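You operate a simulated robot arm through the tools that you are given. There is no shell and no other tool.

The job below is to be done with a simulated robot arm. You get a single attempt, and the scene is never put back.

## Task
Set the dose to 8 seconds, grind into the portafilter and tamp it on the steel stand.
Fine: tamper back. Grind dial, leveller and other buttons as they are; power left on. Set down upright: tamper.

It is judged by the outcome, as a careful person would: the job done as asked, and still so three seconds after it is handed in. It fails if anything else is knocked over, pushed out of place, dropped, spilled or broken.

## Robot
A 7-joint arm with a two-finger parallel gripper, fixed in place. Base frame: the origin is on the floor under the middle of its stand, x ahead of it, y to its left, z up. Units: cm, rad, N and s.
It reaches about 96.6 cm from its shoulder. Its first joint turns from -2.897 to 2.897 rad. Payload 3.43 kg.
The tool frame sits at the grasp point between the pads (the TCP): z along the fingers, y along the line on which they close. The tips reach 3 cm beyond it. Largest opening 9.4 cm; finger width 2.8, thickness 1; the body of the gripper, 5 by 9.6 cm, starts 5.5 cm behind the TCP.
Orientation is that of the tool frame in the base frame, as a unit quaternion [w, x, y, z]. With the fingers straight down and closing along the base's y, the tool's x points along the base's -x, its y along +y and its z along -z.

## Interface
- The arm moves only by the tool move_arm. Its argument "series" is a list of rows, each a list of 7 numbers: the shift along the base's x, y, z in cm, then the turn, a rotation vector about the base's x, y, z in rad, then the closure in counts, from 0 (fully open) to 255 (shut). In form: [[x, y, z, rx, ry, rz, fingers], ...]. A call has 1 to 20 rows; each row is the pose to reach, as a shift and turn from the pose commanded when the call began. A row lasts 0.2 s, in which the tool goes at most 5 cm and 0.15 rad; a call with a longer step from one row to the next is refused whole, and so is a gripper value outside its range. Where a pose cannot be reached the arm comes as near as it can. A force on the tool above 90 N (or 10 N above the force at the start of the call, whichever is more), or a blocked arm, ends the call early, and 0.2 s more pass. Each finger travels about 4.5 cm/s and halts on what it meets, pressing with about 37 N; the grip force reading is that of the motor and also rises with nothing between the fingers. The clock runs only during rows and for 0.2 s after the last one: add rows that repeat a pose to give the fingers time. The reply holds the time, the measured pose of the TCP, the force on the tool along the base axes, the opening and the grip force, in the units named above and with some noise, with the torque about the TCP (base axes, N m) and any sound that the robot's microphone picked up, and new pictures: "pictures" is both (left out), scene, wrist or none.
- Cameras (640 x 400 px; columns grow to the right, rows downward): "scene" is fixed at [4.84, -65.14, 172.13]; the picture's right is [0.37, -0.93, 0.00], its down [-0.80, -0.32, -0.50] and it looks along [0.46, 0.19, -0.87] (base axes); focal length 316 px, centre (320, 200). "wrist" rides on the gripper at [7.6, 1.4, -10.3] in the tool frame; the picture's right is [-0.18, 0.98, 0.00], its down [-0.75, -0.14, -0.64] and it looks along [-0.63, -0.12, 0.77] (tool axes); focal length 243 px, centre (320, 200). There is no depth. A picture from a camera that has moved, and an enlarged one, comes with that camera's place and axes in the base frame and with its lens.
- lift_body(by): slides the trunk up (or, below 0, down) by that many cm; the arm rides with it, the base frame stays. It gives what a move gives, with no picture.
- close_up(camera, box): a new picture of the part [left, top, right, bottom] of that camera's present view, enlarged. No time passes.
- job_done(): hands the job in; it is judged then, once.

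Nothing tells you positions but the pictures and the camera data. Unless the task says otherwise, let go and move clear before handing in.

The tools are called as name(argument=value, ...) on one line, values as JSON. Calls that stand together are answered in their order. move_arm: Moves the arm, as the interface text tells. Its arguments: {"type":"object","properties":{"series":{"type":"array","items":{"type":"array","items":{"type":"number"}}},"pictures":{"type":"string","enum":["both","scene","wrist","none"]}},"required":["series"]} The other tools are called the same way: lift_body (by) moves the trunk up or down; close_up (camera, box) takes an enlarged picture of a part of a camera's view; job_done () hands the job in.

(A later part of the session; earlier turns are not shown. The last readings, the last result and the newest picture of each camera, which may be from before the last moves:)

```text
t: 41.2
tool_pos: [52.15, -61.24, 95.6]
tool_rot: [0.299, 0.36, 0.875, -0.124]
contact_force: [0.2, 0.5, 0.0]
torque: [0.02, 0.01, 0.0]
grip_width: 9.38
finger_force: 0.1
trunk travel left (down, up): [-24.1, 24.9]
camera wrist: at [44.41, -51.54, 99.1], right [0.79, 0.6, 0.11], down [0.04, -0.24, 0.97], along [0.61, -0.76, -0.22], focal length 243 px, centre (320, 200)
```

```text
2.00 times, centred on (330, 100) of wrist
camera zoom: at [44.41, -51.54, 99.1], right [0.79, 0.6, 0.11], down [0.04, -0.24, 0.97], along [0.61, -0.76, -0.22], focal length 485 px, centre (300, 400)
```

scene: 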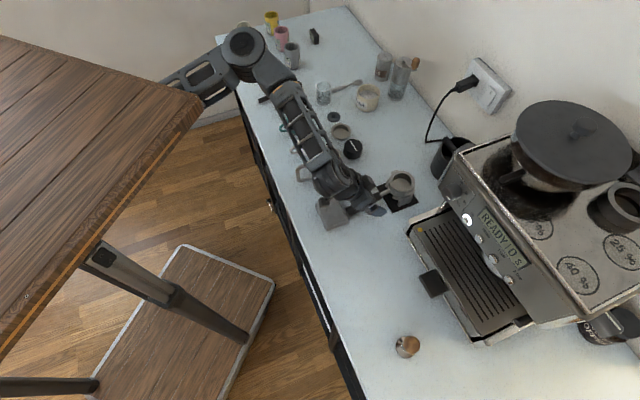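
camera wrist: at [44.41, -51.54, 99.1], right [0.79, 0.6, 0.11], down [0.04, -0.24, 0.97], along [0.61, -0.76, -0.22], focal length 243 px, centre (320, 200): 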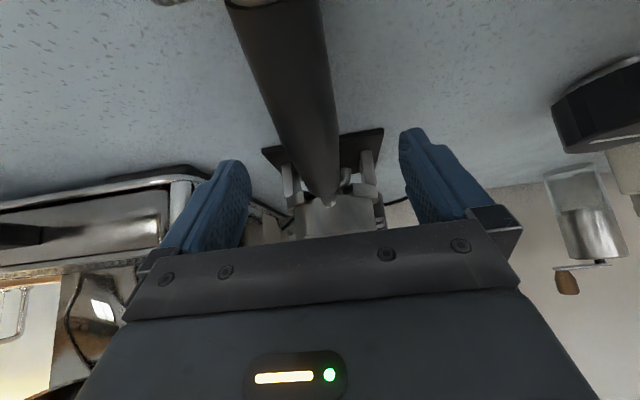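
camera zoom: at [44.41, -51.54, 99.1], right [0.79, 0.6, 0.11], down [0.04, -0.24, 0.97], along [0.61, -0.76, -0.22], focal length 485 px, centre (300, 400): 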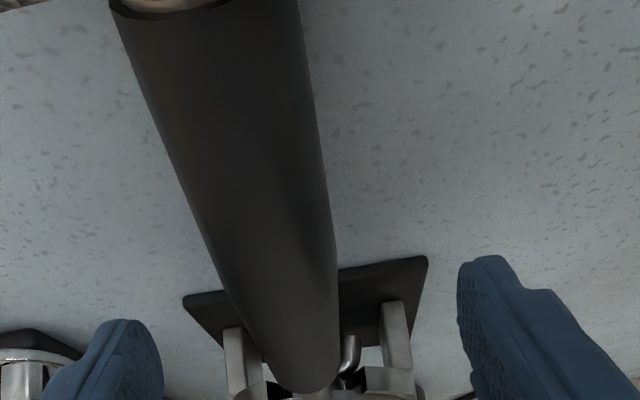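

The handle is centred between the open fingers with the camera clear of the cloth. I'll lower the last 2 cm and close.

move_arm(series=[[0, 0, -1.1, 0, 0, 0, 0], [0, 0, -2.1, 0, 0, 0, 0], [0, 0, -2.1, 0, 0, 0, 60], [0, 0, -2.1, 0, 0, 0, 120], [0, 0, -2.1, 0, 0, 0, 180], [0, 0, -2.1, 0, 0, 0, 255], [0, 0, -2.1, 0, 0, 0, 255], [0, 0, -2.1, 0, 0, 0, 255]], pictures="both")

close_up(camera="scene", box=[310, 150, 430, 240])

close_up(camera="wrist", box=[230, 0, 430, 200])

```text
t: 43.0
tool_pos: [52.1, -61.1, 93.64]
tool_rot: [0.299, 0.359, 0.875, -0.124]
contact_force: [-1.0, -1.4, -0.3]
torque: [0.02, -0.05, -0.14]
grip_width: 3.4
finger_force: 37.0
trunk travel left (down, up): [-24.1, 24.9]
camera wrist: at [44.36, -51.49, 97.02], right [0.79, 0.6, 0.11], down [0.05, -0.24, 0.97], along [0.61, -0.77, -0.22], focal length 243 px, centre (320, 200)
```

scene: 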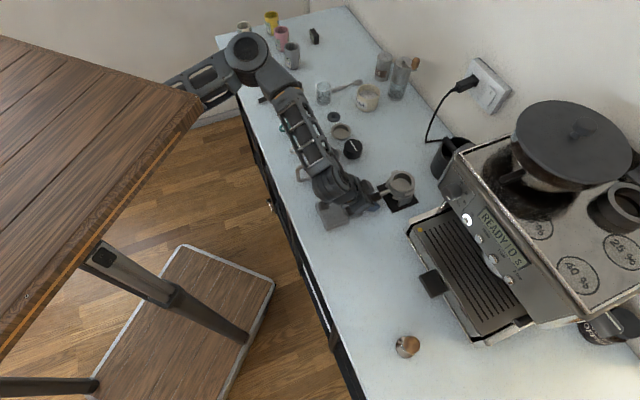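
wrist: 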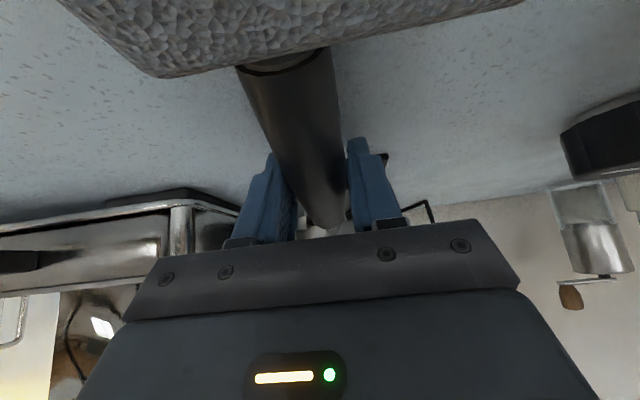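

```text
4.44 times, centred on (370, 195) of scene
camera zoom: at [4.84, -65.14, 172.13], right [0.37, -0.93, 0.0], down [-0.8, -0.32, -0.5], along [0.46, 0.19, -0.87], focal length 1405 px, centre (98, 222)
```

zoom: 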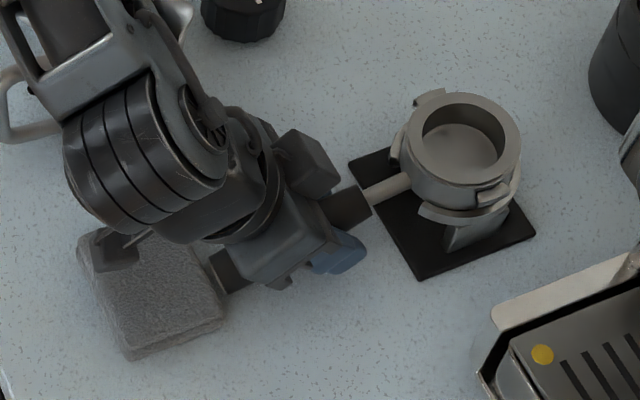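

```text
2.00 times, centred on (330, 100) of wrist
camera zoom: at [44.36, -51.49, 97.02], right [0.79, 0.6, 0.11], down [0.05, -0.24, 0.97], along [0.61, -0.77, -0.22], focal length 485 px, centre (300, 400)
```

zoom: 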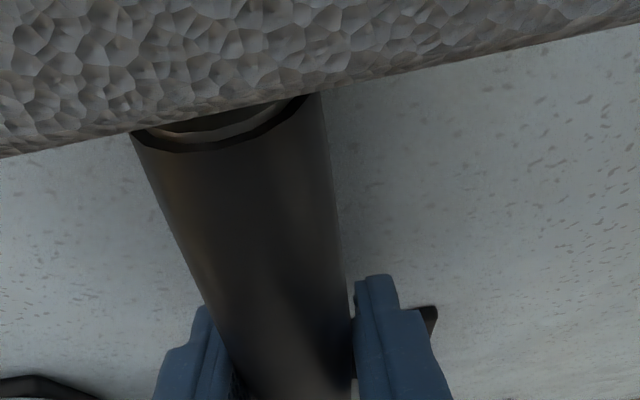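

The handle is gripped at 3.4 cm width with 37 N. I'll lift slowly by a few centimetres and check for slip or tilt.

move_arm(series=[[0, 0, 0.5, 0, 0, 0, 255], [0, 0, 1, 0, 0, 0, 255], [0, 0, 2, 0, 0, 0, 255], [0, 0, 3, 0, 0, 0, 255], [0, 0, 4, 0, 0, 0, 255], [0, 0, 4, 0, 0, 0, 255]], pictures="both")

close_up(camera="scene", box=[310, 150, 430, 240])

```text
t: 44.4
tool_pos: [52.21, -61.04, 97.37]
tool_rot: [0.299, 0.359, 0.875, -0.123]
contact_force: [-0.5, -0.6, -7.5]
torque: [0.31, 0.27, -0.02]
grip_width: 2.96
finger_force: 37.0
trunk travel left (down, up): [-24.1, 24.9]
camera wrist: at [44.44, -51.41, 100.96], right [0.79, 0.6, 0.11], down [0.05, -0.24, 0.97], along [0.61, -0.76, -0.22], focal length 243 px, centre (320, 200)
```

scene: 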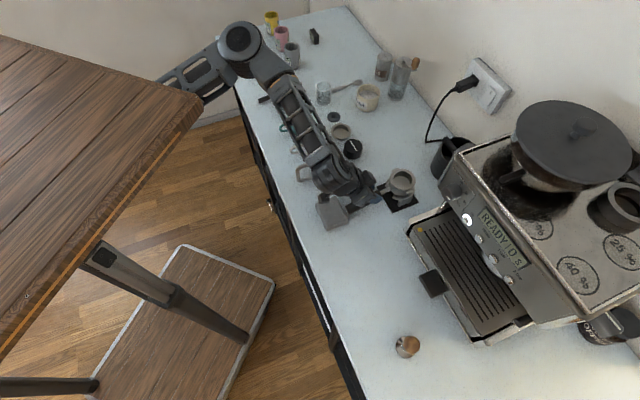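
wrist: 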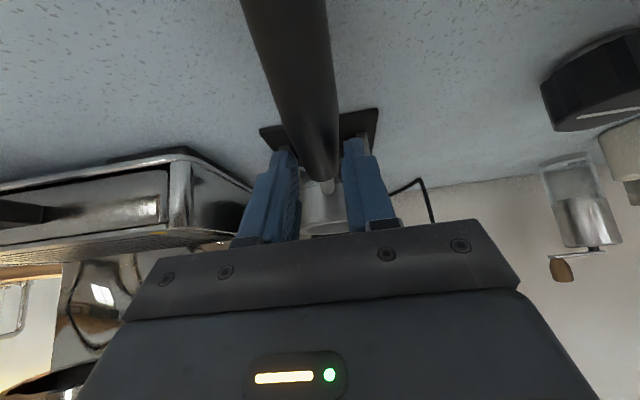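

```text
4.44 times, centred on (370, 195) of scene
camera zoom: at [4.84, -65.14, 172.13], right [0.37, -0.93, 0.0], down [-0.8, -0.32, -0.5], along [0.46, 0.19, -0.87], focal length 1405 px, centre (98, 222)
```

zoom: 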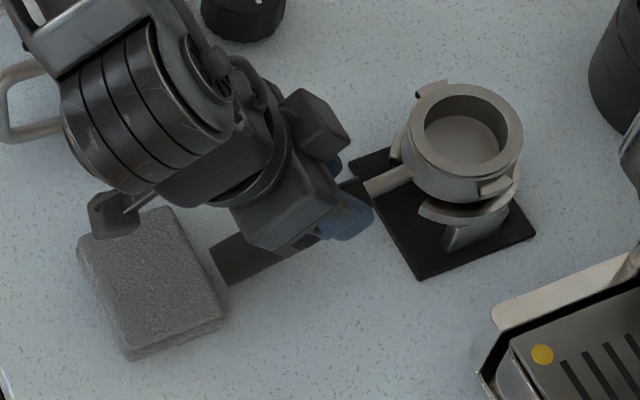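

The grip width shrank and the head rose less than the hand, so the portafilter may be pitching. Let me zoom in before lifting further.

close_up(camera="wrist", box=[240, 80, 420, 240])

close_up(camera="scene", box=[365, 155, 425, 220])

```text
2.50 times, centred on (330, 160) of wrist
camera zoom: at [44.44, -51.41, 100.96], right [0.79, 0.6, 0.11], down [0.05, -0.24, 0.97], along [0.61, -0.76, -0.22], focal length 606 px, centre (295, 300)
```

zoom: 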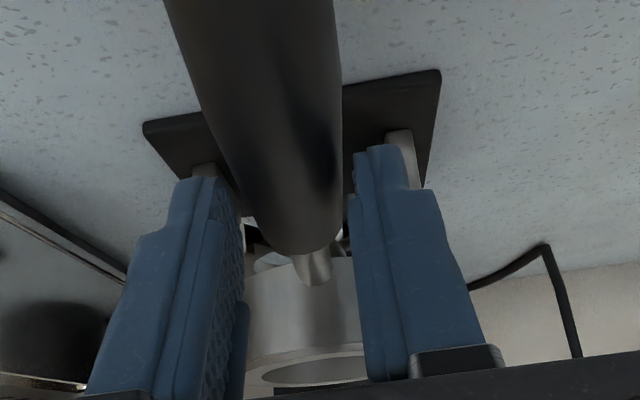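

```text
6.15 times, centred on (395, 188) of scene
camera zoom: at [4.84, -65.14, 172.13], right [0.37, -0.93, 0.0], down [-0.8, -0.32, -0.5], along [0.46, 0.19, -0.87], focal length 1946 px, centre (-142, 277)
```

zoom: 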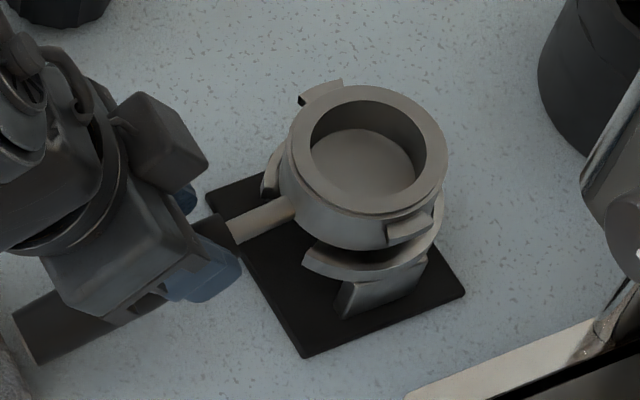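

The head is level and only ~1 cm up: the handle slid toward the fingertips (it now hangs free, ~7.5 N). That grip is precarious, so I'll set it back down into the stand, release, and regrip closer to the neck and deeper.

move_arm(series=[[0, 0, -0.4, 0, 0, 0, 255], [0, 0, -0.8, 0, 0, 0, 255], [0, 0, -1.1, 0, 0, 0, 255], [0, 0, -1.1, 0, 0, 0, 255]], pictures="both")

close_up(camera="scene", box=[365, 155, 425, 220])

close_up(camera="wrist", box=[240, 80, 420, 240])

```text
t: 45.4
tool_pos: [52.23, -61.08, 96.66]
tool_rot: [0.301, 0.359, 0.875, -0.124]
contact_force: [0.3, 3.4, 14.6]
torque: [0.71, 0.44, -0.13]
grip_width: 2.95
finger_force: 36.7
trunk travel left (down, up): [-24.1, 24.9]
camera wrist: at [44.45, -51.38, 100.1], right [0.79, 0.6, 0.11], down [0.04, -0.24, 0.97], along [0.61, -0.77, -0.22], focal length 243 px, centre (320, 200)
```

scene: 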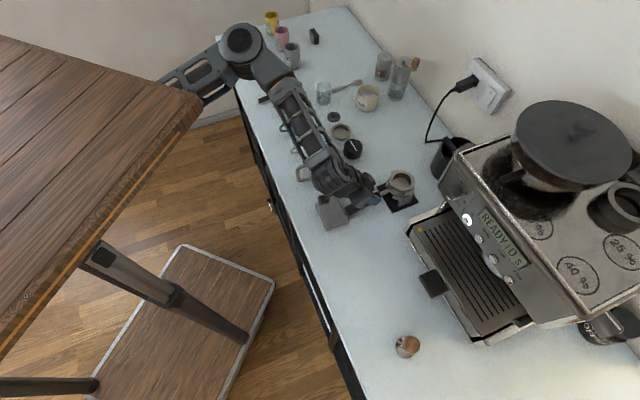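
wrist: 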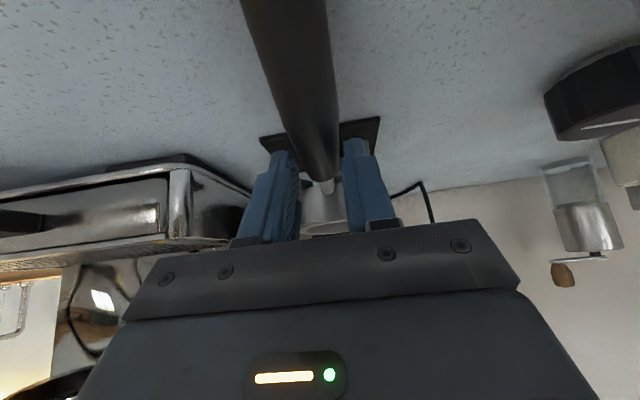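

```text
6.15 times, centred on (395, 188) of scene
camera zoom: at [4.84, -65.14, 172.13], right [0.37, -0.93, 0.0], down [-0.8, -0.32, -0.5], along [0.46, 0.19, -0.87], focal length 1946 px, centre (-142, 277)
```

zoom: 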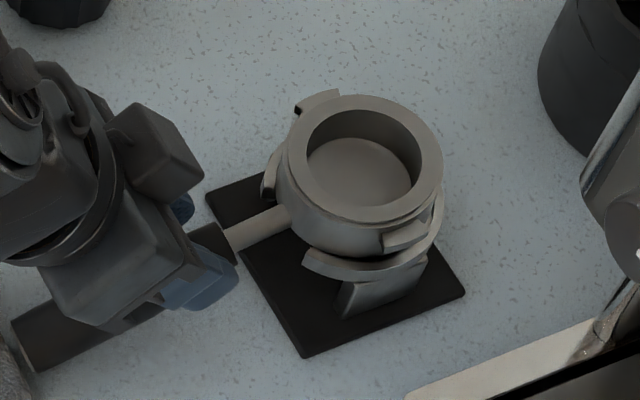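

```text
2.50 times, centred on (330, 160) of wrist
camera zoom: at [44.45, -51.38, 100.1], right [0.79, 0.6, 0.11], down [0.04, -0.24, 0.97], along [0.61, -0.77, -0.22], focal length 606 px, centre (295, 300)
```

zoom: 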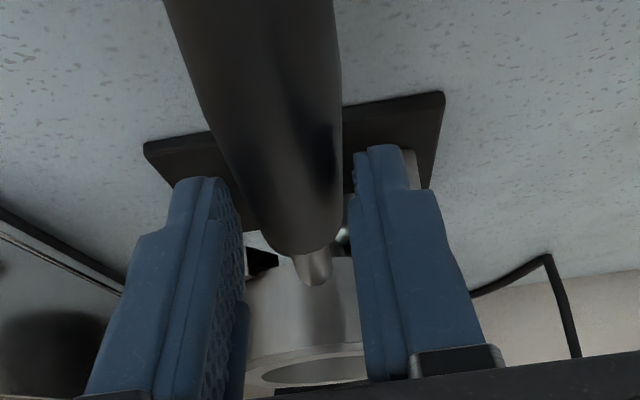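

It's seated again. I'll relieve the downward load, open, and move the grip closer to the neck and deeper over the handle.

move_arm(series=[[0, 0, 0.3, 0, 0, 0, 255], [0, 0, 0.4, 0, 0, 0, 200], [0, 0, 0.4, 0, 0, 0, 140], [0, 0, 0.4, 0, 0, 0, 92], [0, 0, 0.4, 0, 0, 0, 92], [0.6, -0.7, -1, 0, 0, 0, 92], [1.25, -1.45, -2.4, 0, 0, 0, 92], [1.25, -1.45, -2.4, 0, 0, 0, 92]], pictures="both")

close_up(camera="wrist", box=[230, 60, 430, 240])

close_up(camera="scene", box=[330, 155, 425, 230])

```text
t: 47.2
tool_pos: [53.56, -62.47, 94.08]
tool_rot: [0.299, 0.359, 0.875, -0.124]
contact_force: [0.2, 0.2, -0.1]
torque: [-0.04, 0.01, -0.04]
grip_width: 6.02
finger_force: 0.0
trunk travel left (down, up): [-24.1, 24.9]
camera wrist: at [45.83, -52.84, 97.52], right [0.79, 0.6, 0.11], down [0.04, -0.24, 0.97], along [0.61, -0.77, -0.22], focal length 243 px, centre (320, 200)
```

scene: 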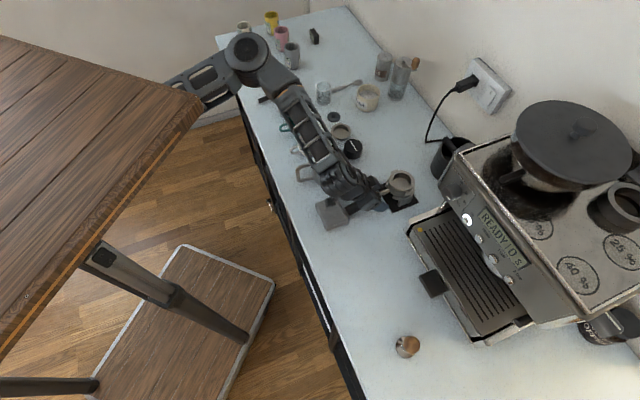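
wrist: 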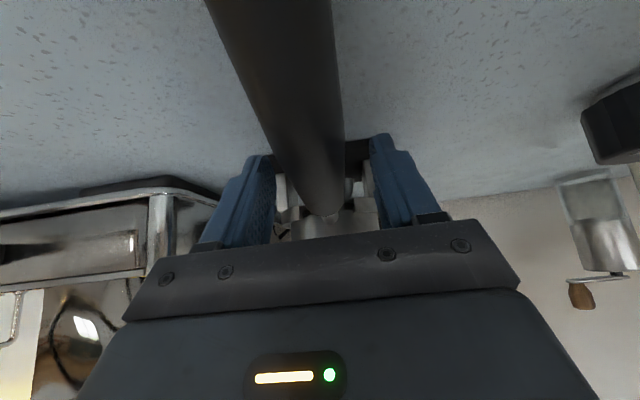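

```text
2.22 times, centred on (330, 150) of wrist
camera zoom: at [45.83, -52.84, 97.52], right [0.79, 0.6, 0.11], down [0.04, -0.24, 0.97], along [0.61, -0.77, -0.22], focal length 539 px, centre (298, 311)
```

zoom: 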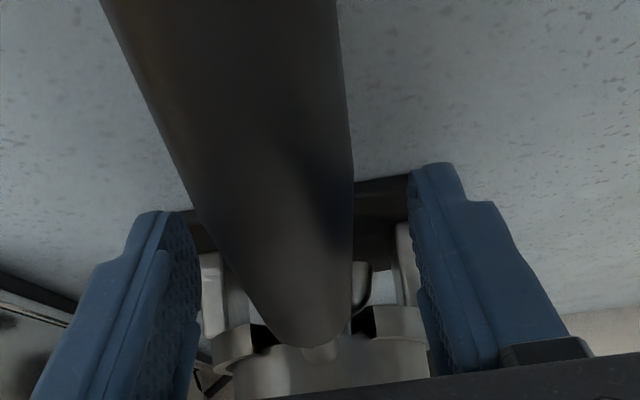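

```text
5.33 times, centred on (378, 192) of scene
camera zoom: at [4.84, -65.14, 172.13], right [0.37, -0.93, 0.0], down [-0.8, -0.32, -0.5], along [0.46, 0.19, -0.87], focal length 1686 px, centre (13, 240)
```

zoom: 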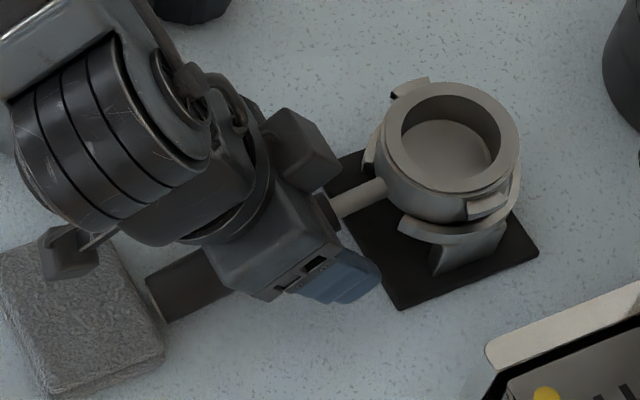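

move_arm(series=[[-0.05, 0.0, -0.5, 0, 0, 0, 92], [-0.05, 0.0, -0.9, 0, 0, 0, 92], [-0.05, 0.0, -0.9, 0, 0, 0, 150], [-0.05, 0.0, -0.9, 0, 0, 0, 200], [-0.05, 0.0, -0.9, 0, 0, 0, 255], [-0.05, 0.0, -0.9, 0, 0, 0, 255], [-0.05, 0.0, -0.9, 0, 0, 0, 255]], pictures="wrist")

close_up(camera="wrist", box=[230, 60, 430, 240])

```text
t: 48.8
tool_pos: [53.47, -62.51, 93.18]
tool_rot: [0.3, 0.359, 0.875, -0.124]
contact_force: [4.7, 0.4, 13.8]
torque: [0.11, -0.41, -0.15]
grip_width: 3.43
finger_force: 37.0
trunk travel left (down, up): [-24.1, 24.9]
camera wrist: at [45.73, -52.86, 96.67], right [0.79, 0.6, 0.11], down [0.04, -0.24, 0.97], along [0.61, -0.77, -0.22], focal length 243 px, centre (320, 200)
```

wrist: 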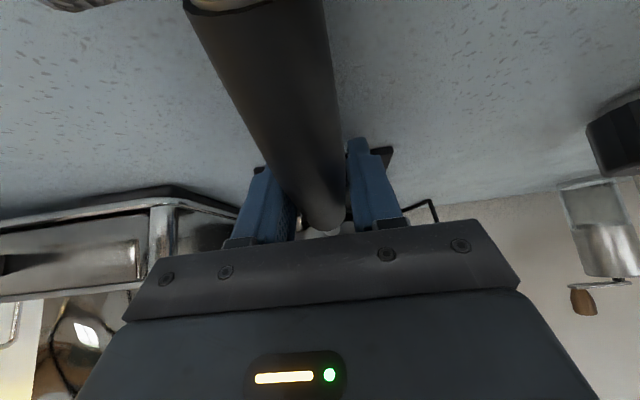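

```text
2.22 times, centred on (330, 150) of wrist
camera zoom: at [45.73, -52.86, 96.67], right [0.79, 0.6, 0.11], down [0.04, -0.24, 0.97], along [0.61, -0.77, -0.22], focal length 539 px, centre (298, 311)
```

zoom: 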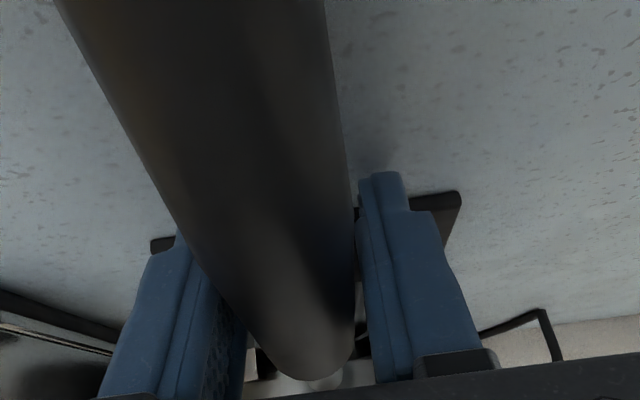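

The squeeze on the tapered part is pushing the hand up (~14 N). I'll lift in tiny increments and watch whether the head comes up with it.

move_arm(series=[[0, 0, 0.2, 0, 0, 0, 255], [0, 0, 0.4, 0, 0, 0, 255], [0, 0, 0.6, 0, 0, 0, 255], [0, 0, 0.6, 0, 0, 0, 255]], pictures="none")

close_up(camera="scene", box=[365, 155, 425, 220])

close_up(camera="wrist", box=[230, 60, 430, 240])

```text
t: 49.8
tool_pos: [53.31, -62.4, 93.73]
tool_rot: [0.299, 0.359, 0.876, -0.122]
contact_force: [0.1, 0.3, -6.3]
torque: [0.21, 0.19, 0.04]
grip_width: 3.41
finger_force: 37.3
trunk travel left (down, up): [-24.1, 24.9]
```

```text
6.15 times, centred on (395, 188) of scene
camera zoom: at [4.84, -65.14, 172.13], right [0.37, -0.93, 0.0], down [-0.8, -0.32, -0.5], along [0.46, 0.19, -0.87], focal length 1946 px, centre (-142, 277)
```

zoom: 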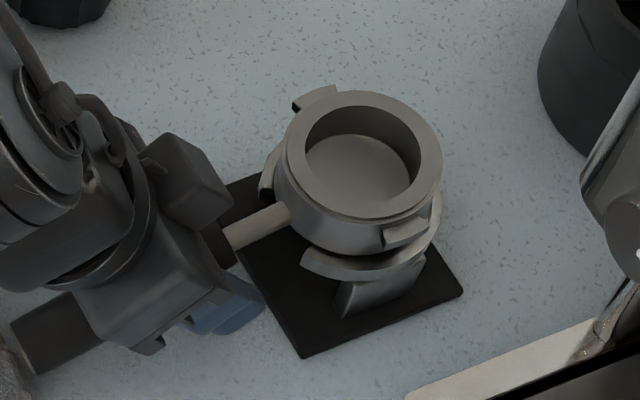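

```text
2.22 times, centred on (330, 150) of wrist
camera zoom: at [45.63, -52.77, 97.15], right [0.79, 0.6, 0.11], down [0.05, -0.24, 0.97], along [0.61, -0.76, -0.22], focal length 539 px, centre (298, 311)
```

zoom: 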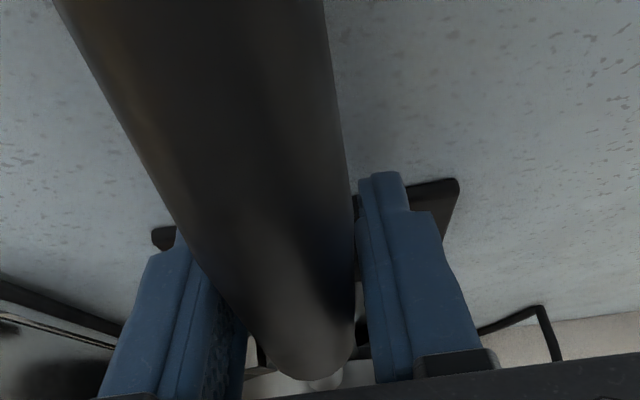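

Now nearly the whole weight is carried and the head is following. I'll continue lifting gently.

move_arm(series=[[0, 0, 0.3, 0, 0, 0, 255], [0, 0, 0.6, 0, 0, 0, 255], [0, 0, 0.9, 0, 0, 0, 255], [0, 0, 1.2, 0, 0, 0, 255], [0, 0, 1.5, 0, 0, 0, 255], [0, 0, 1.5, 0, 0, 0, 255]], pictures="none")

close_up(camera="scene", box=[365, 155, 425, 220])

close_up(camera="wrist", box=[230, 60, 430, 240])

```text
t: 51.2
tool_pos: [53.45, -62.47, 95.34]
tool_rot: [0.299, 0.36, 0.875, -0.124]
contact_force: [-0.2, 0.2, -6.8]
torque: [0.18, 0.2, 0.0]
grip_width: 3.4
finger_force: 36.9
trunk travel left (down, up): [-24.1, 24.9]
```

```text
6.15 times, centred on (395, 188) of scene
camera zoom: at [4.84, -65.14, 172.13], right [0.37, -0.93, 0.0], down [-0.8, -0.32, -0.5], along [0.46, 0.19, -0.87], focal length 1946 px, centre (-142, 277)
```

zoom: 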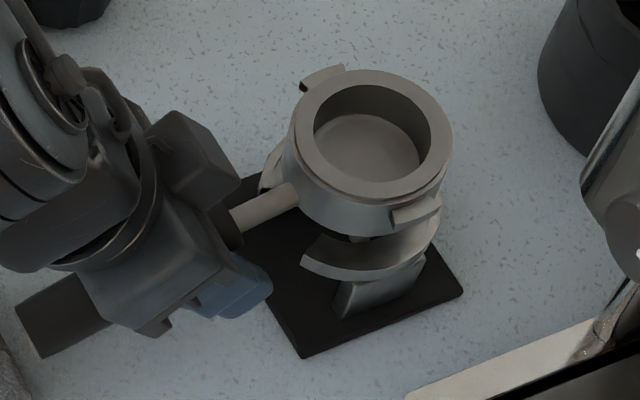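

```text
2.22 times, centred on (330, 150) of wrist
camera zoom: at [45.68, -52.82, 98.71], right [0.79, 0.6, 0.11], down [0.05, -0.24, 0.97], along [0.61, -0.76, -0.22], focal length 539 px, centre (298, 311)
```

zoom: 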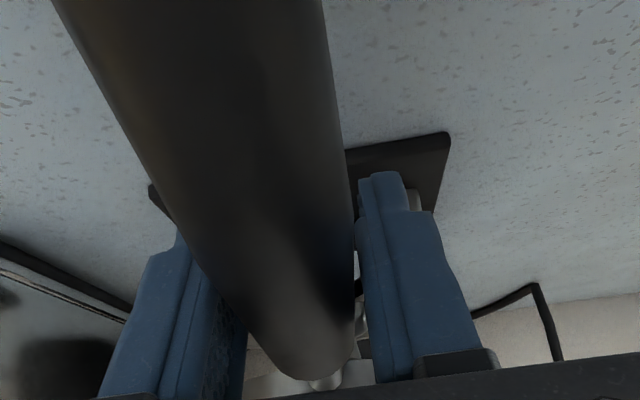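

The portafilter is rising level with a steady ~7 N load and no slip. I'll lift it clear of the stand and draw it back.

move_arm(series=[[0, 0, 0.7, 0, 0, 0, 255], [0, 0, 1.6, 0, 0, 0, 255], [0, 0, 2.6, 0, 0, 0, 255], [0, 0, 3.7, 0, 0, 0, 255], [0, 0, 4.8, 0, 0, 0, 255], [0, 0, 5.9, 0, 0, 0, 255], [0, 0, 7, 0, 0, 0, 255], [0, 0, 8, 0, 0, 0, 255], [0, 0, 9, 0, 0, 0, 255], [0, 0, 10, 0, 0, 0, 255], [0, 0, 10.6, 0, 0, 0, 255], [0, 0, 10.6, 0, 0, 0, 255]], pictures="both")

close_up(camera="scene", box=[350, 140, 440, 230])

```text
t: 53.8
tool_pos: [53.34, -62.37, 105.82]
tool_rot: [0.299, 0.36, 0.875, -0.124]
contact_force: [-0.5, 0.1, -7.5]
torque: [0.23, 0.25, 0.02]
grip_width: 3.38
finger_force: 37.0
trunk travel left (down, up): [-24.1, 24.9]
camera wrist: at [45.61, -52.81, 109.37], right [0.79, 0.6, 0.11], down [0.05, -0.24, 0.97], along [0.61, -0.76, -0.22], focal length 243 px, centre (320, 200)
```

scene: 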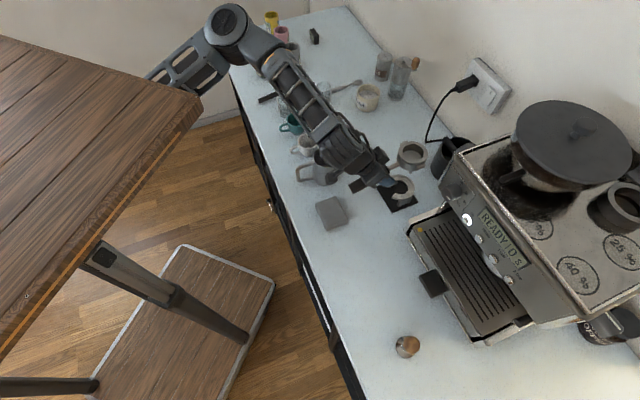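
wrist: 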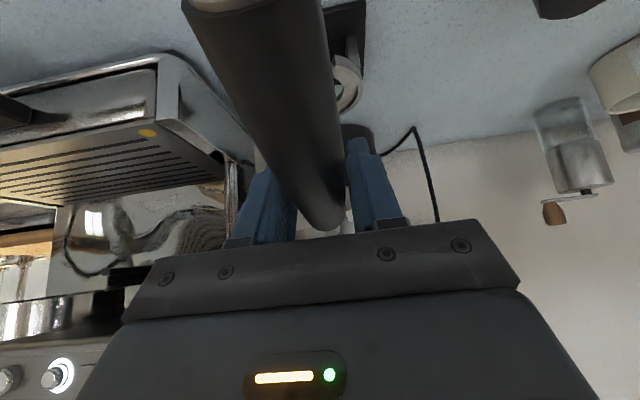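

```text
4.44 times, centred on (395, 185) of scene
camera zoom: at [4.84, -65.14, 172.13], right [0.37, -0.93, 0.0], down [-0.8, -0.32, -0.5], along [0.46, 0.19, -0.87], focal length 1405 px, centre (-13, 267)
```

zoom: 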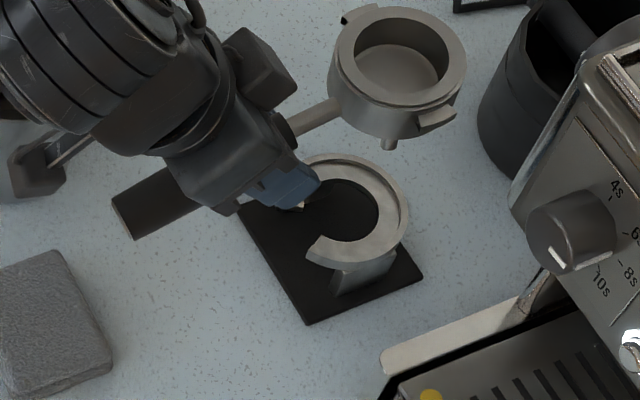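

The portafilter hangs level, clear of the stand. I'll draw it back from the counter objects, shift sideways in front of the machine, and stop at a pre-insert point aligned with the fork (u≈-24.9).

move_arm(series=[[-1, 1, 0, 0, 0, 0, 255], [-3, 3, 0, 0, 0, 0, 255], [-5, 5, 0, 0, 0, 0, 255], [-7, 7, 0, 0, 0, 0, 255], [-8.5, 5.5, 0, 0, 0, 0, 255], [-10.3, 3.7, 0, 0, 0, 0, 255], [-12.1, 1.9, 0, 0, 0, 0, 255], [-13.9, 0.1, 0, 0, 0, 0, 255], [-15.7, -1.7, 0, 0, 0, 0, 255], [-17.5, -3.5, 0, 0, 0, 0, 255], [-19.3, -5.3, 0, 0, 0, 0, 255], [-20.1, -6.1, 0, 0, 0, 0, 255], [-20.1, -6.1, 0, 0, 0, 0, 255]], pictures="both")

close_up(camera="scene", box=[380, 170, 500, 290])

close_up(camera="wrist", box=[220, 60, 440, 240])

```text
t: 56.6
tool_pos: [33.28, -68.33, 105.86]
tool_rot: [0.298, 0.36, 0.876, -0.123]
contact_force: [0.1, 0.5, -7.6]
torque: [0.19, 0.23, -0.01]
grip_width: 3.4
finger_force: 36.9
trunk travel left (down, up): [-24.1, 24.9]
camera wrist: at [25.52, -58.89, 109.34], right [0.79, 0.6, 0.11], down [0.05, -0.24, 0.97], along [0.61, -0.76, -0.22], focal length 243 px, centre (320, 200)
```

scene: 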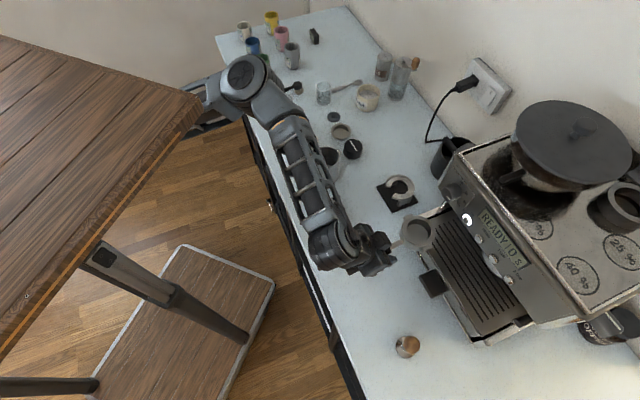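
wrist: 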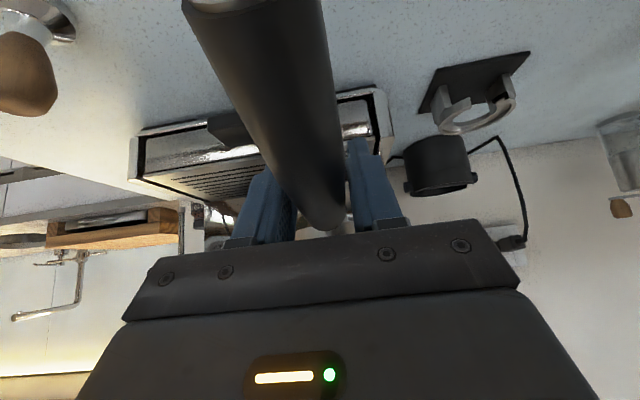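

```text
3.33 times, centred on (440, 230) of scene
camera zoom: at [4.84, -65.14, 172.13], right [0.37, -0.93, 0.0], down [-0.8, -0.32, -0.5], along [0.46, 0.19, -0.87], focal length 1054 px, centre (-80, 100)
```

zoom: 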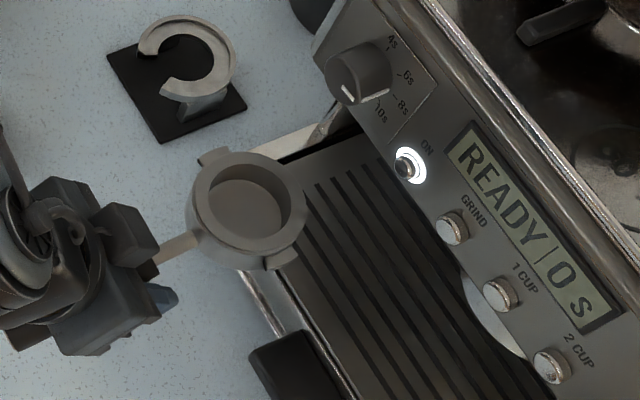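

```text
2.22 times, centred on (330, 150) of wrist
camera zoom: at [25.52, -58.89, 109.34], right [0.79, 0.6, 0.11], down [0.05, -0.24, 0.97], along [0.61, -0.76, -0.22], focal length 539 px, centre (298, 311)
```

zoom: 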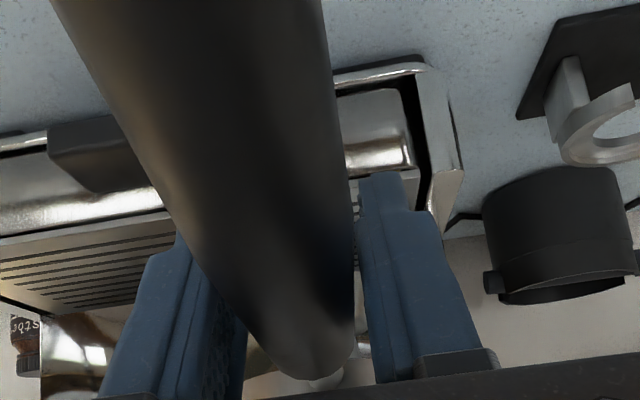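

Head centre should now be at u≈-24.9 in front of the fork. I'll lower ~0.25 cm and advance to just before the lugs reach the rail tips.

move_arm(series=[[1, -1, -0.1, 0, 0, 0, 255], [2.2, -2.2, -0.2, 0, 0, 0, 255], [3.4, -3.4, -0.25, 0, 0, 0, 255], [4.5, -4.5, -0.25, 0, 0, 0, 255], [5.5, -5.5, -0.25, 0, 0, 0, 255], [6.0, -6.0, -0.25, 0, 0, 0, 255], [6.0, -6.0, -0.25, 0, 0, 0, 255]], pictures="both")

close_up(camera="scene", box=[400, 170, 500, 270])

close_up(camera="wrist", box=[220, 60, 440, 240])

```text
t: 58.2
tool_pos: [39.26, -74.51, 105.53]
tool_rot: [0.3, 0.36, 0.875, -0.124]
contact_force: [0.0, 1.1, -7.3]
torque: [0.21, 0.2, 0.02]
grip_width: 3.4
finger_force: 37.0
trunk travel left (down, up): [-24.1, 24.9]
camera wrist: at [31.56, -64.88, 109.09], right [0.79, 0.6, 0.11], down [0.05, -0.24, 0.97], along [0.61, -0.76, -0.22], focal length 243 px, centre (320, 200)
```

scene: 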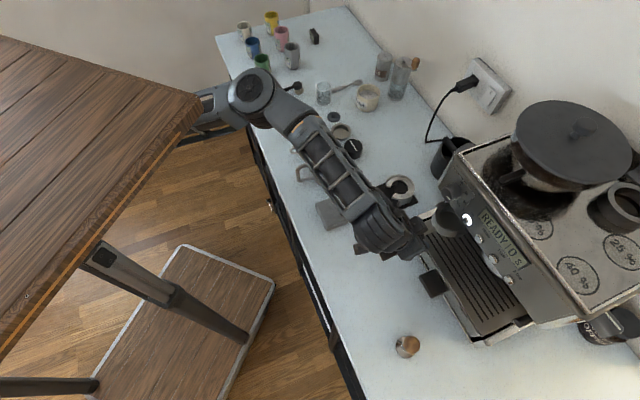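
wrist: 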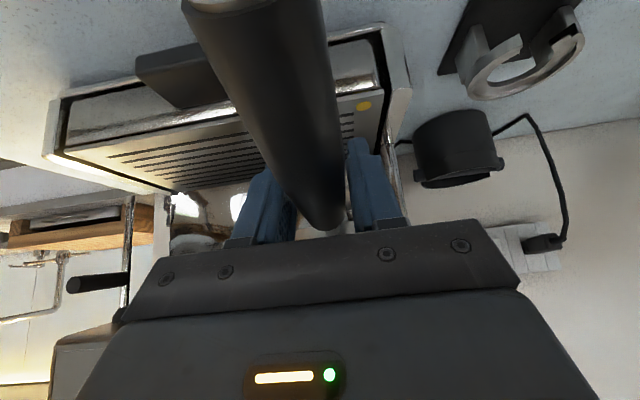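

```text
4.00 times, centred on (450, 220) of scene
camera zoom: at [4.84, -65.14, 172.13], right [0.37, -0.93, 0.0], down [-0.8, -0.32, -0.5], along [0.46, 0.19, -0.87], focal length 1265 px, centre (-200, 120)
```

zoom: 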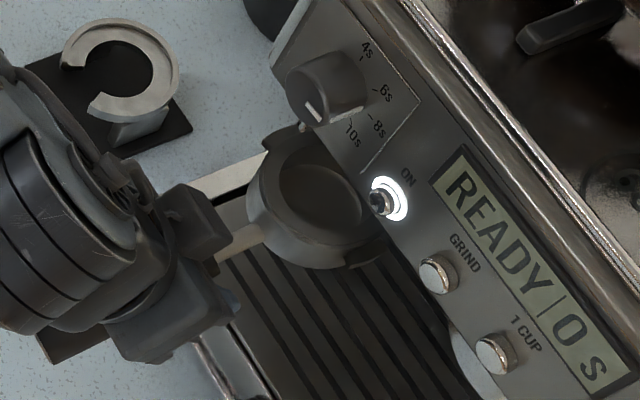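

```text
2.22 times, centred on (330, 150) of wrist
camera zoom: at [31.56, -64.88, 109.09], right [0.79, 0.6, 0.11], down [0.05, -0.24, 0.97], along [0.61, -0.76, -0.22], focal length 539 px, centre (298, 311)
```

zoom: 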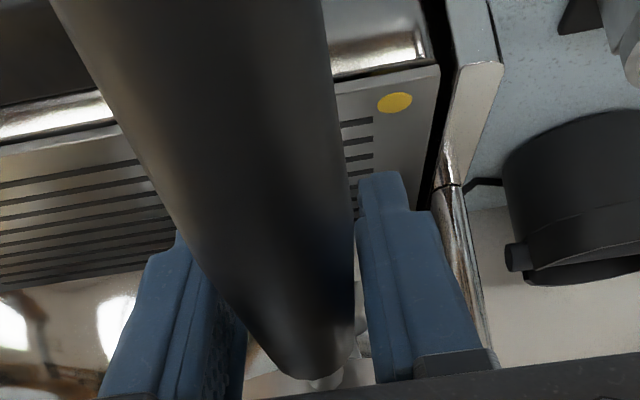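

The head is under the panel edge, free of contact. I'll nudge +0.1 in u and ease forward in small steps while watching the force.

move_arm(series=[[0.3, -0.15, 0, 0, 0, 0, 255], [0.6, -0.45, 0, 0, 0, 0, 255], [0.9, -0.75, 0, 0, 0, 0, 255], [1.15, -1.0, 0, 0, 0, 0, 255], [1.15, -1.0, 0, 0, 0, 0, 255]], pictures="none")

close_up(camera="scene", box=[400, 170, 500, 270])

```text
t: 59.4
tool_pos: [40.31, -75.43, 105.42]
tool_rot: [0.299, 0.359, 0.876, -0.122]
contact_force: [-8.2, 15.2, -7.5]
torque: [-0.26, -0.07, -0.25]
grip_width: 3.42
finger_force: 37.1
trunk travel left (down, up): [-24.1, 24.9]
```

```text
4.00 times, centred on (450, 220) of scene
camera zoom: at [4.84, -65.14, 172.13], right [0.37, -0.93, 0.0], down [-0.8, -0.32, -0.5], along [0.46, 0.19, -0.87], focal length 1265 px, centre (-200, 120)
```

zoom: 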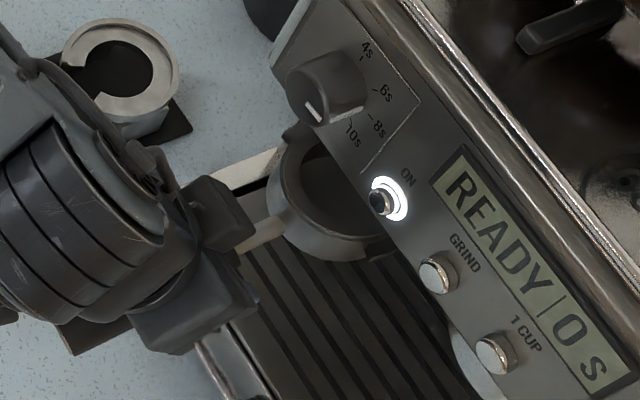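

Light contact (~17 N) at the right-hand (-u) rail tip, at a height that suggests the lug is a hair too low. I'll back off 0.5 cm, raise 0.3 cm and shift slightly +u, then try again.

move_arm(series=[[-0.4, 0.4, 0, 0, 0, 0, 255], [-0.34, 0.46, 0.3, 0, 0, 0, 255], [-0.34, 0.46, 0.3, 0, 0, 0, 255], [0.0, 0.1, 0.3, 0, 0, 0, 255], [0.3, -0.2, 0.3, 0, 0, 0, 255], [0.6, -0.5, 0.3, 0, 0, 0, 255], [0.6, -0.5, 0.3, 0, 0, 0, 255]], pictures="none")

```text
t: 61.0
tool_pos: [40.7, -76.07, 105.77]
tool_rot: [0.298, 0.36, 0.875, -0.124]
contact_force: [-9.7, 12.6, -6.2]
torque: [-0.24, -0.16, 0.77]
grip_width: 3.41
finger_force: 36.7
trunk travel left (down, up): [-24.1, 24.9]
```

Contact again, now on the +u side at about rail-bar height. Let me look at the pictures before adjusting further.

close_up(camera="wrist", box=[220, 60, 440, 240])

close_up(camera="scene", box=[400, 170, 500, 270])

close_up(camera="wrist", box=[380, 90, 560, 240])

```text
2.22 times, centred on (330, 150) of wrist
camera zoom: at [33.07, -66.33, 109.29], right [0.8, 0.6, 0.11], down [0.05, -0.24, 0.97], along [0.6, -0.77, -0.22], focal length 539 px, centre (298, 311)
```

zoom: 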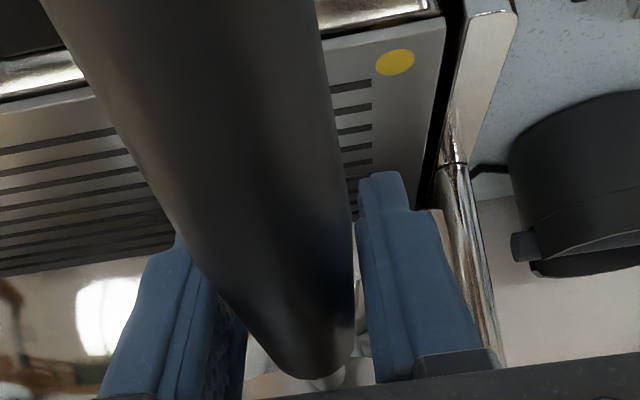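

```text
4.00 times, centred on (450, 220) of scene
camera zoom: at [4.84, -65.14, 172.13], right [0.37, -0.93, 0.0], down [-0.8, -0.32, -0.5], along [0.46, 0.19, -0.87], focal length 1265 px, centre (-200, 120)
```

zoom: 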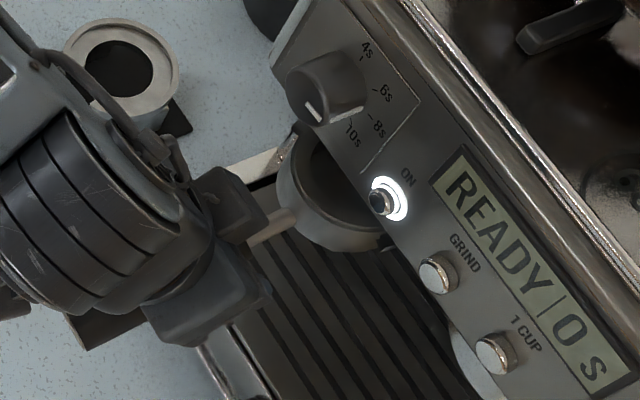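

```text
2.67 times, centred on (470, 165) of wrist
camera zoom: at [33.07, -66.33, 109.29], right [0.8, 0.6, 0.11], down [0.05, -0.24, 0.97], along [0.6, -0.77, -0.22], focal length 647 px, centre (-80, 293)
```

zoom: 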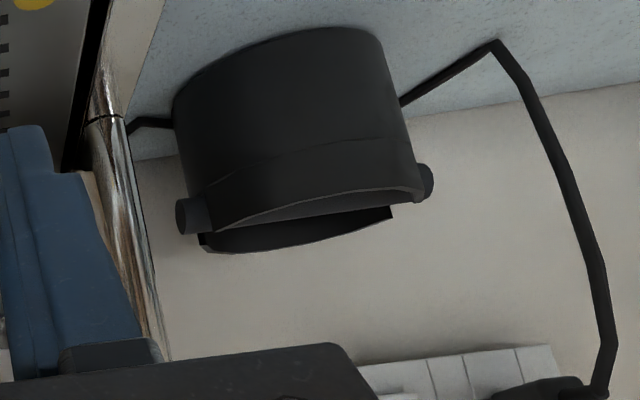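

I'll back out a few centimetres and zoom hard on the lugs to measure their thickness, length and tilt before trying again.

move_arm(series=[[-0.5, 0.5, 0, 0, 0, 0, 255], [-1.5, 1.5, 0, 0, 0, 0, 255], [-3, 3, 0, 0, 0, 0, 255], [-4.5, 4.5, 0, 0, 0, 0, 255], [-6, 6, 0, 0, 0, 0, 255], [-7.5, 7.5, 0, 0, 0, 0, 255], [-7.5, 7.5, 0, 0, 0, 0, 255]], pictures="both")

close_up(camera="scene", box=[395, 205, 445, 255])

close_up(camera="wrist", box=[220, 60, 440, 240])

```text
t: 62.6
tool_pos: [33.43, -68.45, 105.77]
tool_rot: [0.299, 0.359, 0.875, -0.123]
contact_force: [1.1, -0.2, -6.5]
torque: [0.22, 0.21, -0.03]
grip_width: 3.4
finger_force: 36.6
trunk travel left (down, up): [-24.1, 24.9]
camera wrist: at [25.74, -58.93, 109.31], right [0.79, 0.6, 0.11], down [0.05, -0.24, 0.97], along [0.61, -0.76, -0.22], focal length 243 px, centre (320, 200)
```

scene: 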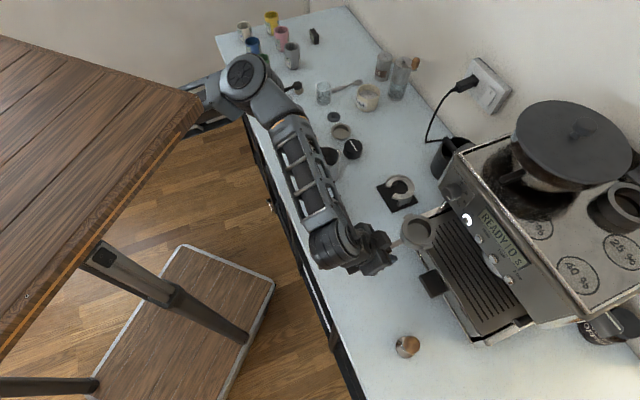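
wrist: 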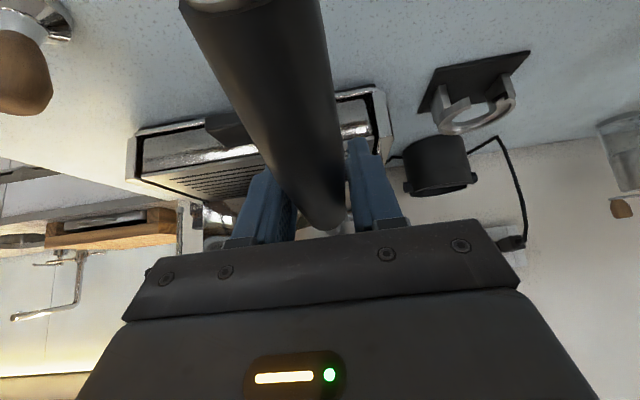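

```text
8.00 times, centred on (420, 230) of scene
camera zoom: at [4.84, -65.14, 172.13], right [0.37, -0.93, 0.0], down [-0.8, -0.32, -0.5], along [0.46, 0.19, -0.87], focal length 2530 px, centre (-480, -40)
```

zoom: 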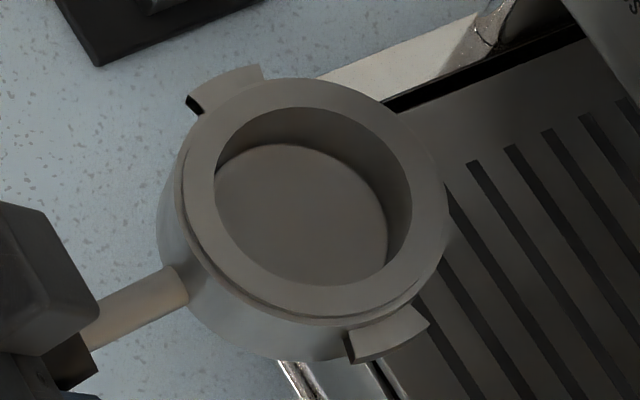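

```text
2.22 times, centred on (330, 150) of wrist
camera zoom: at [25.74, -58.93, 109.31], right [0.79, 0.6, 0.11], down [0.05, -0.24, 0.97], along [0.61, -0.76, -0.22], focal length 539 px, centre (298, 311)
```

zoom: 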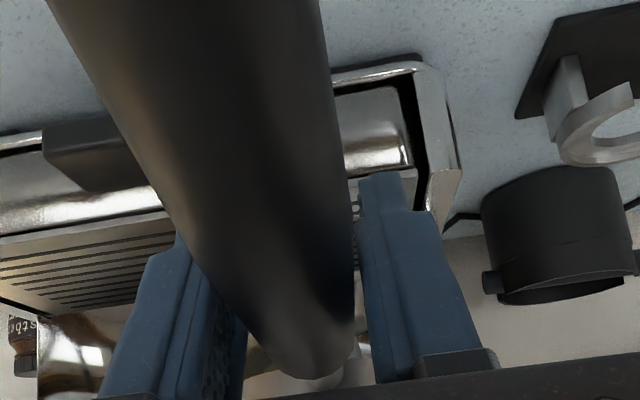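

The lugs are ~2 cm long, thin, and nearly square to the rails; the head had yawed slightly (+1°) in the grip. I'll re-square the yaw, set the head at u≈-24.95 and approach again up to the rail tips.

move_arm(series=[[1.0, -1.1, -0.02, 0, 0, -0.02, 255], [2.4, -2.5, -0.02, 0, 0, -0.02, 255], [3.8, -3.9, -0.02, 0, 0, -0.02, 255], [5.2, -5.3, -0.02, 0, 0, -0.02, 255], [6.2, -6.3, -0.02, 0, 0, -0.02, 255], [6.8, -6.93, -0.02, 0, 0, -0.02, 255], [6.8, -6.93, -0.02, 0, 0, -0.02, 255]], pictures="none")

```text
t: 64.2
tool_pos: [40.36, -75.56, 105.87]
tool_rot: [0.298, 0.368, 0.872, -0.126]
contact_force: [0.3, 0.3, -7.6]
torque: [0.21, 0.16, -0.01]
grip_width: 3.39
finger_force: 36.6
trunk travel left (down, up): [-24.1, 24.9]
```

No contact so far with the lugs just at the tips. Easing in further.

move_arm(series=[[0.18, -0.18, 0, 0, 0, 0, 255], [0.36, -0.36, 0, 0, 0, 0, 255], [0.36, -0.36, 0, 0, 0, 0, 255]], pictures="none")

```text
t: 65.0
tool_pos: [40.7, -75.92, 105.81]
tool_rot: [0.298, 0.368, 0.872, -0.126]
contact_force: [-0.2, 0.3, -6.9]
torque: [0.17, 0.19, 0.01]
grip_width: 3.41
finger_force: 36.5
trunk travel left (down, up): [-24.1, 24.9]
```

move_arm(series=[[0.18, -0.18, 0, 0, 0, 0, 255], [0.36, -0.36, 0, 0, 0, 0, 255], [0.36, -0.36, 0, 0, 0, 0, 255]], pictures="none")

```text
t: 65.8
tool_pos: [40.99, -76.25, 105.9]
tool_rot: [0.299, 0.368, 0.871, -0.126]
contact_force: [0.6, -0.9, -7.3]
torque: [0.2, 0.2, 0.01]
grip_width: 3.4
finger_force: 36.7
trunk travel left (down, up): [-24.1, 24.9]
```

Still no contact - the lugs are entering. Continuing.

move_arm(series=[[0.18, -0.18, 0, 0, 0, 0, 255], [0.36, -0.36, 0, 0, 0, 0, 255], [0.54, -0.54, 0, 0, 0, 0, 255], [0.54, -0.54, 0, 0, 0, 0, 255]], pictures="none")

```text
t: 66.8
tool_pos: [41.63, -76.82, 105.77]
tool_rot: [0.298, 0.369, 0.871, -0.127]
contact_force: [-0.5, 1.3, -6.6]
torque: [0.19, 0.19, 0.01]
grip_width: 3.43
finger_force: 36.6
trunk travel left (down, up): [-24.1, 24.9]
```

move_arm(series=[[0.18, -0.18, 0, 0, 0, 0, 255], [0.36, -0.36, 0, 0, 0, 0, 255], [0.54, -0.54, 0, 0, 0, 0, 255], [0.72, -0.72, 0, 0, 0, 0, 255], [0.72, -0.72, 0, 0, 0, 0, 255]], pictures="both")

close_up(camera="scene", box=[400, 170, 500, 270])

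```text
t: 68.0
tool_pos: [42.26, -77.56, 105.8]
tool_rot: [0.298, 0.368, 0.871, -0.126]
contact_force: [-0.7, 0.9, -5.0]
torque: [-0.06, 0.1, -0.07]
grip_width: 3.4
finger_force: 36.4
trunk travel left (down, up): [-24.1, 24.9]
camera wrist: at [34.7, -67.67, 109.29], right [0.81, 0.58, 0.11], down [0.04, -0.24, 0.97], along [0.59, -0.78, -0.22], focal length 243 px, centre (320, 200)
```

scene: 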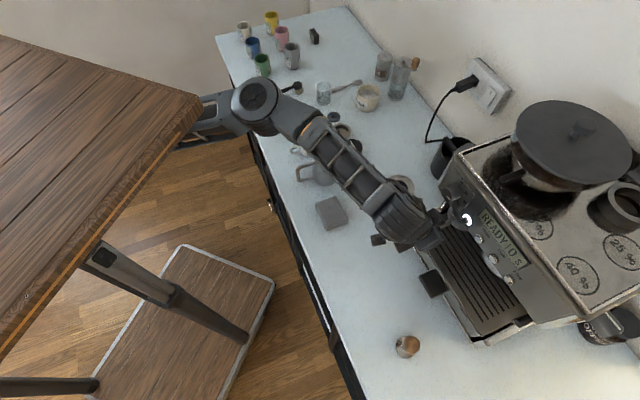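
wrist: 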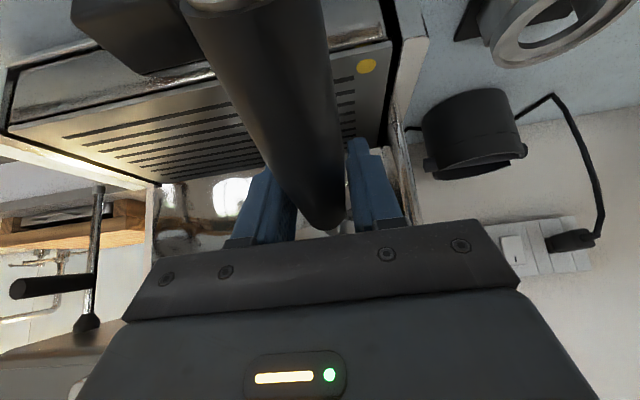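

```text
4.00 times, centred on (450, 220) of scene
camera zoom: at [4.84, -65.14, 172.13], right [0.37, -0.93, 0.0], down [-0.8, -0.32, -0.5], along [0.46, 0.19, -0.87], focal length 1265 px, centre (-200, 120)
```

zoom: 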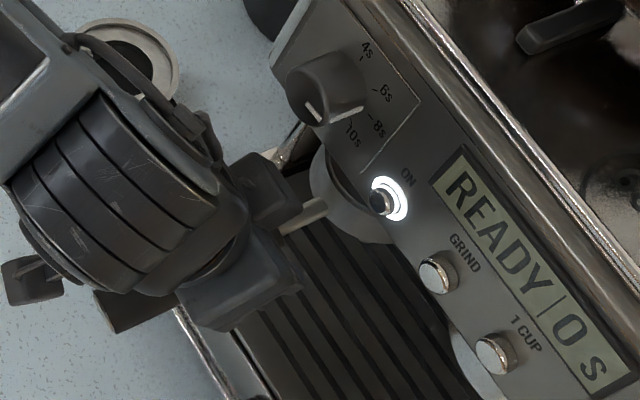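

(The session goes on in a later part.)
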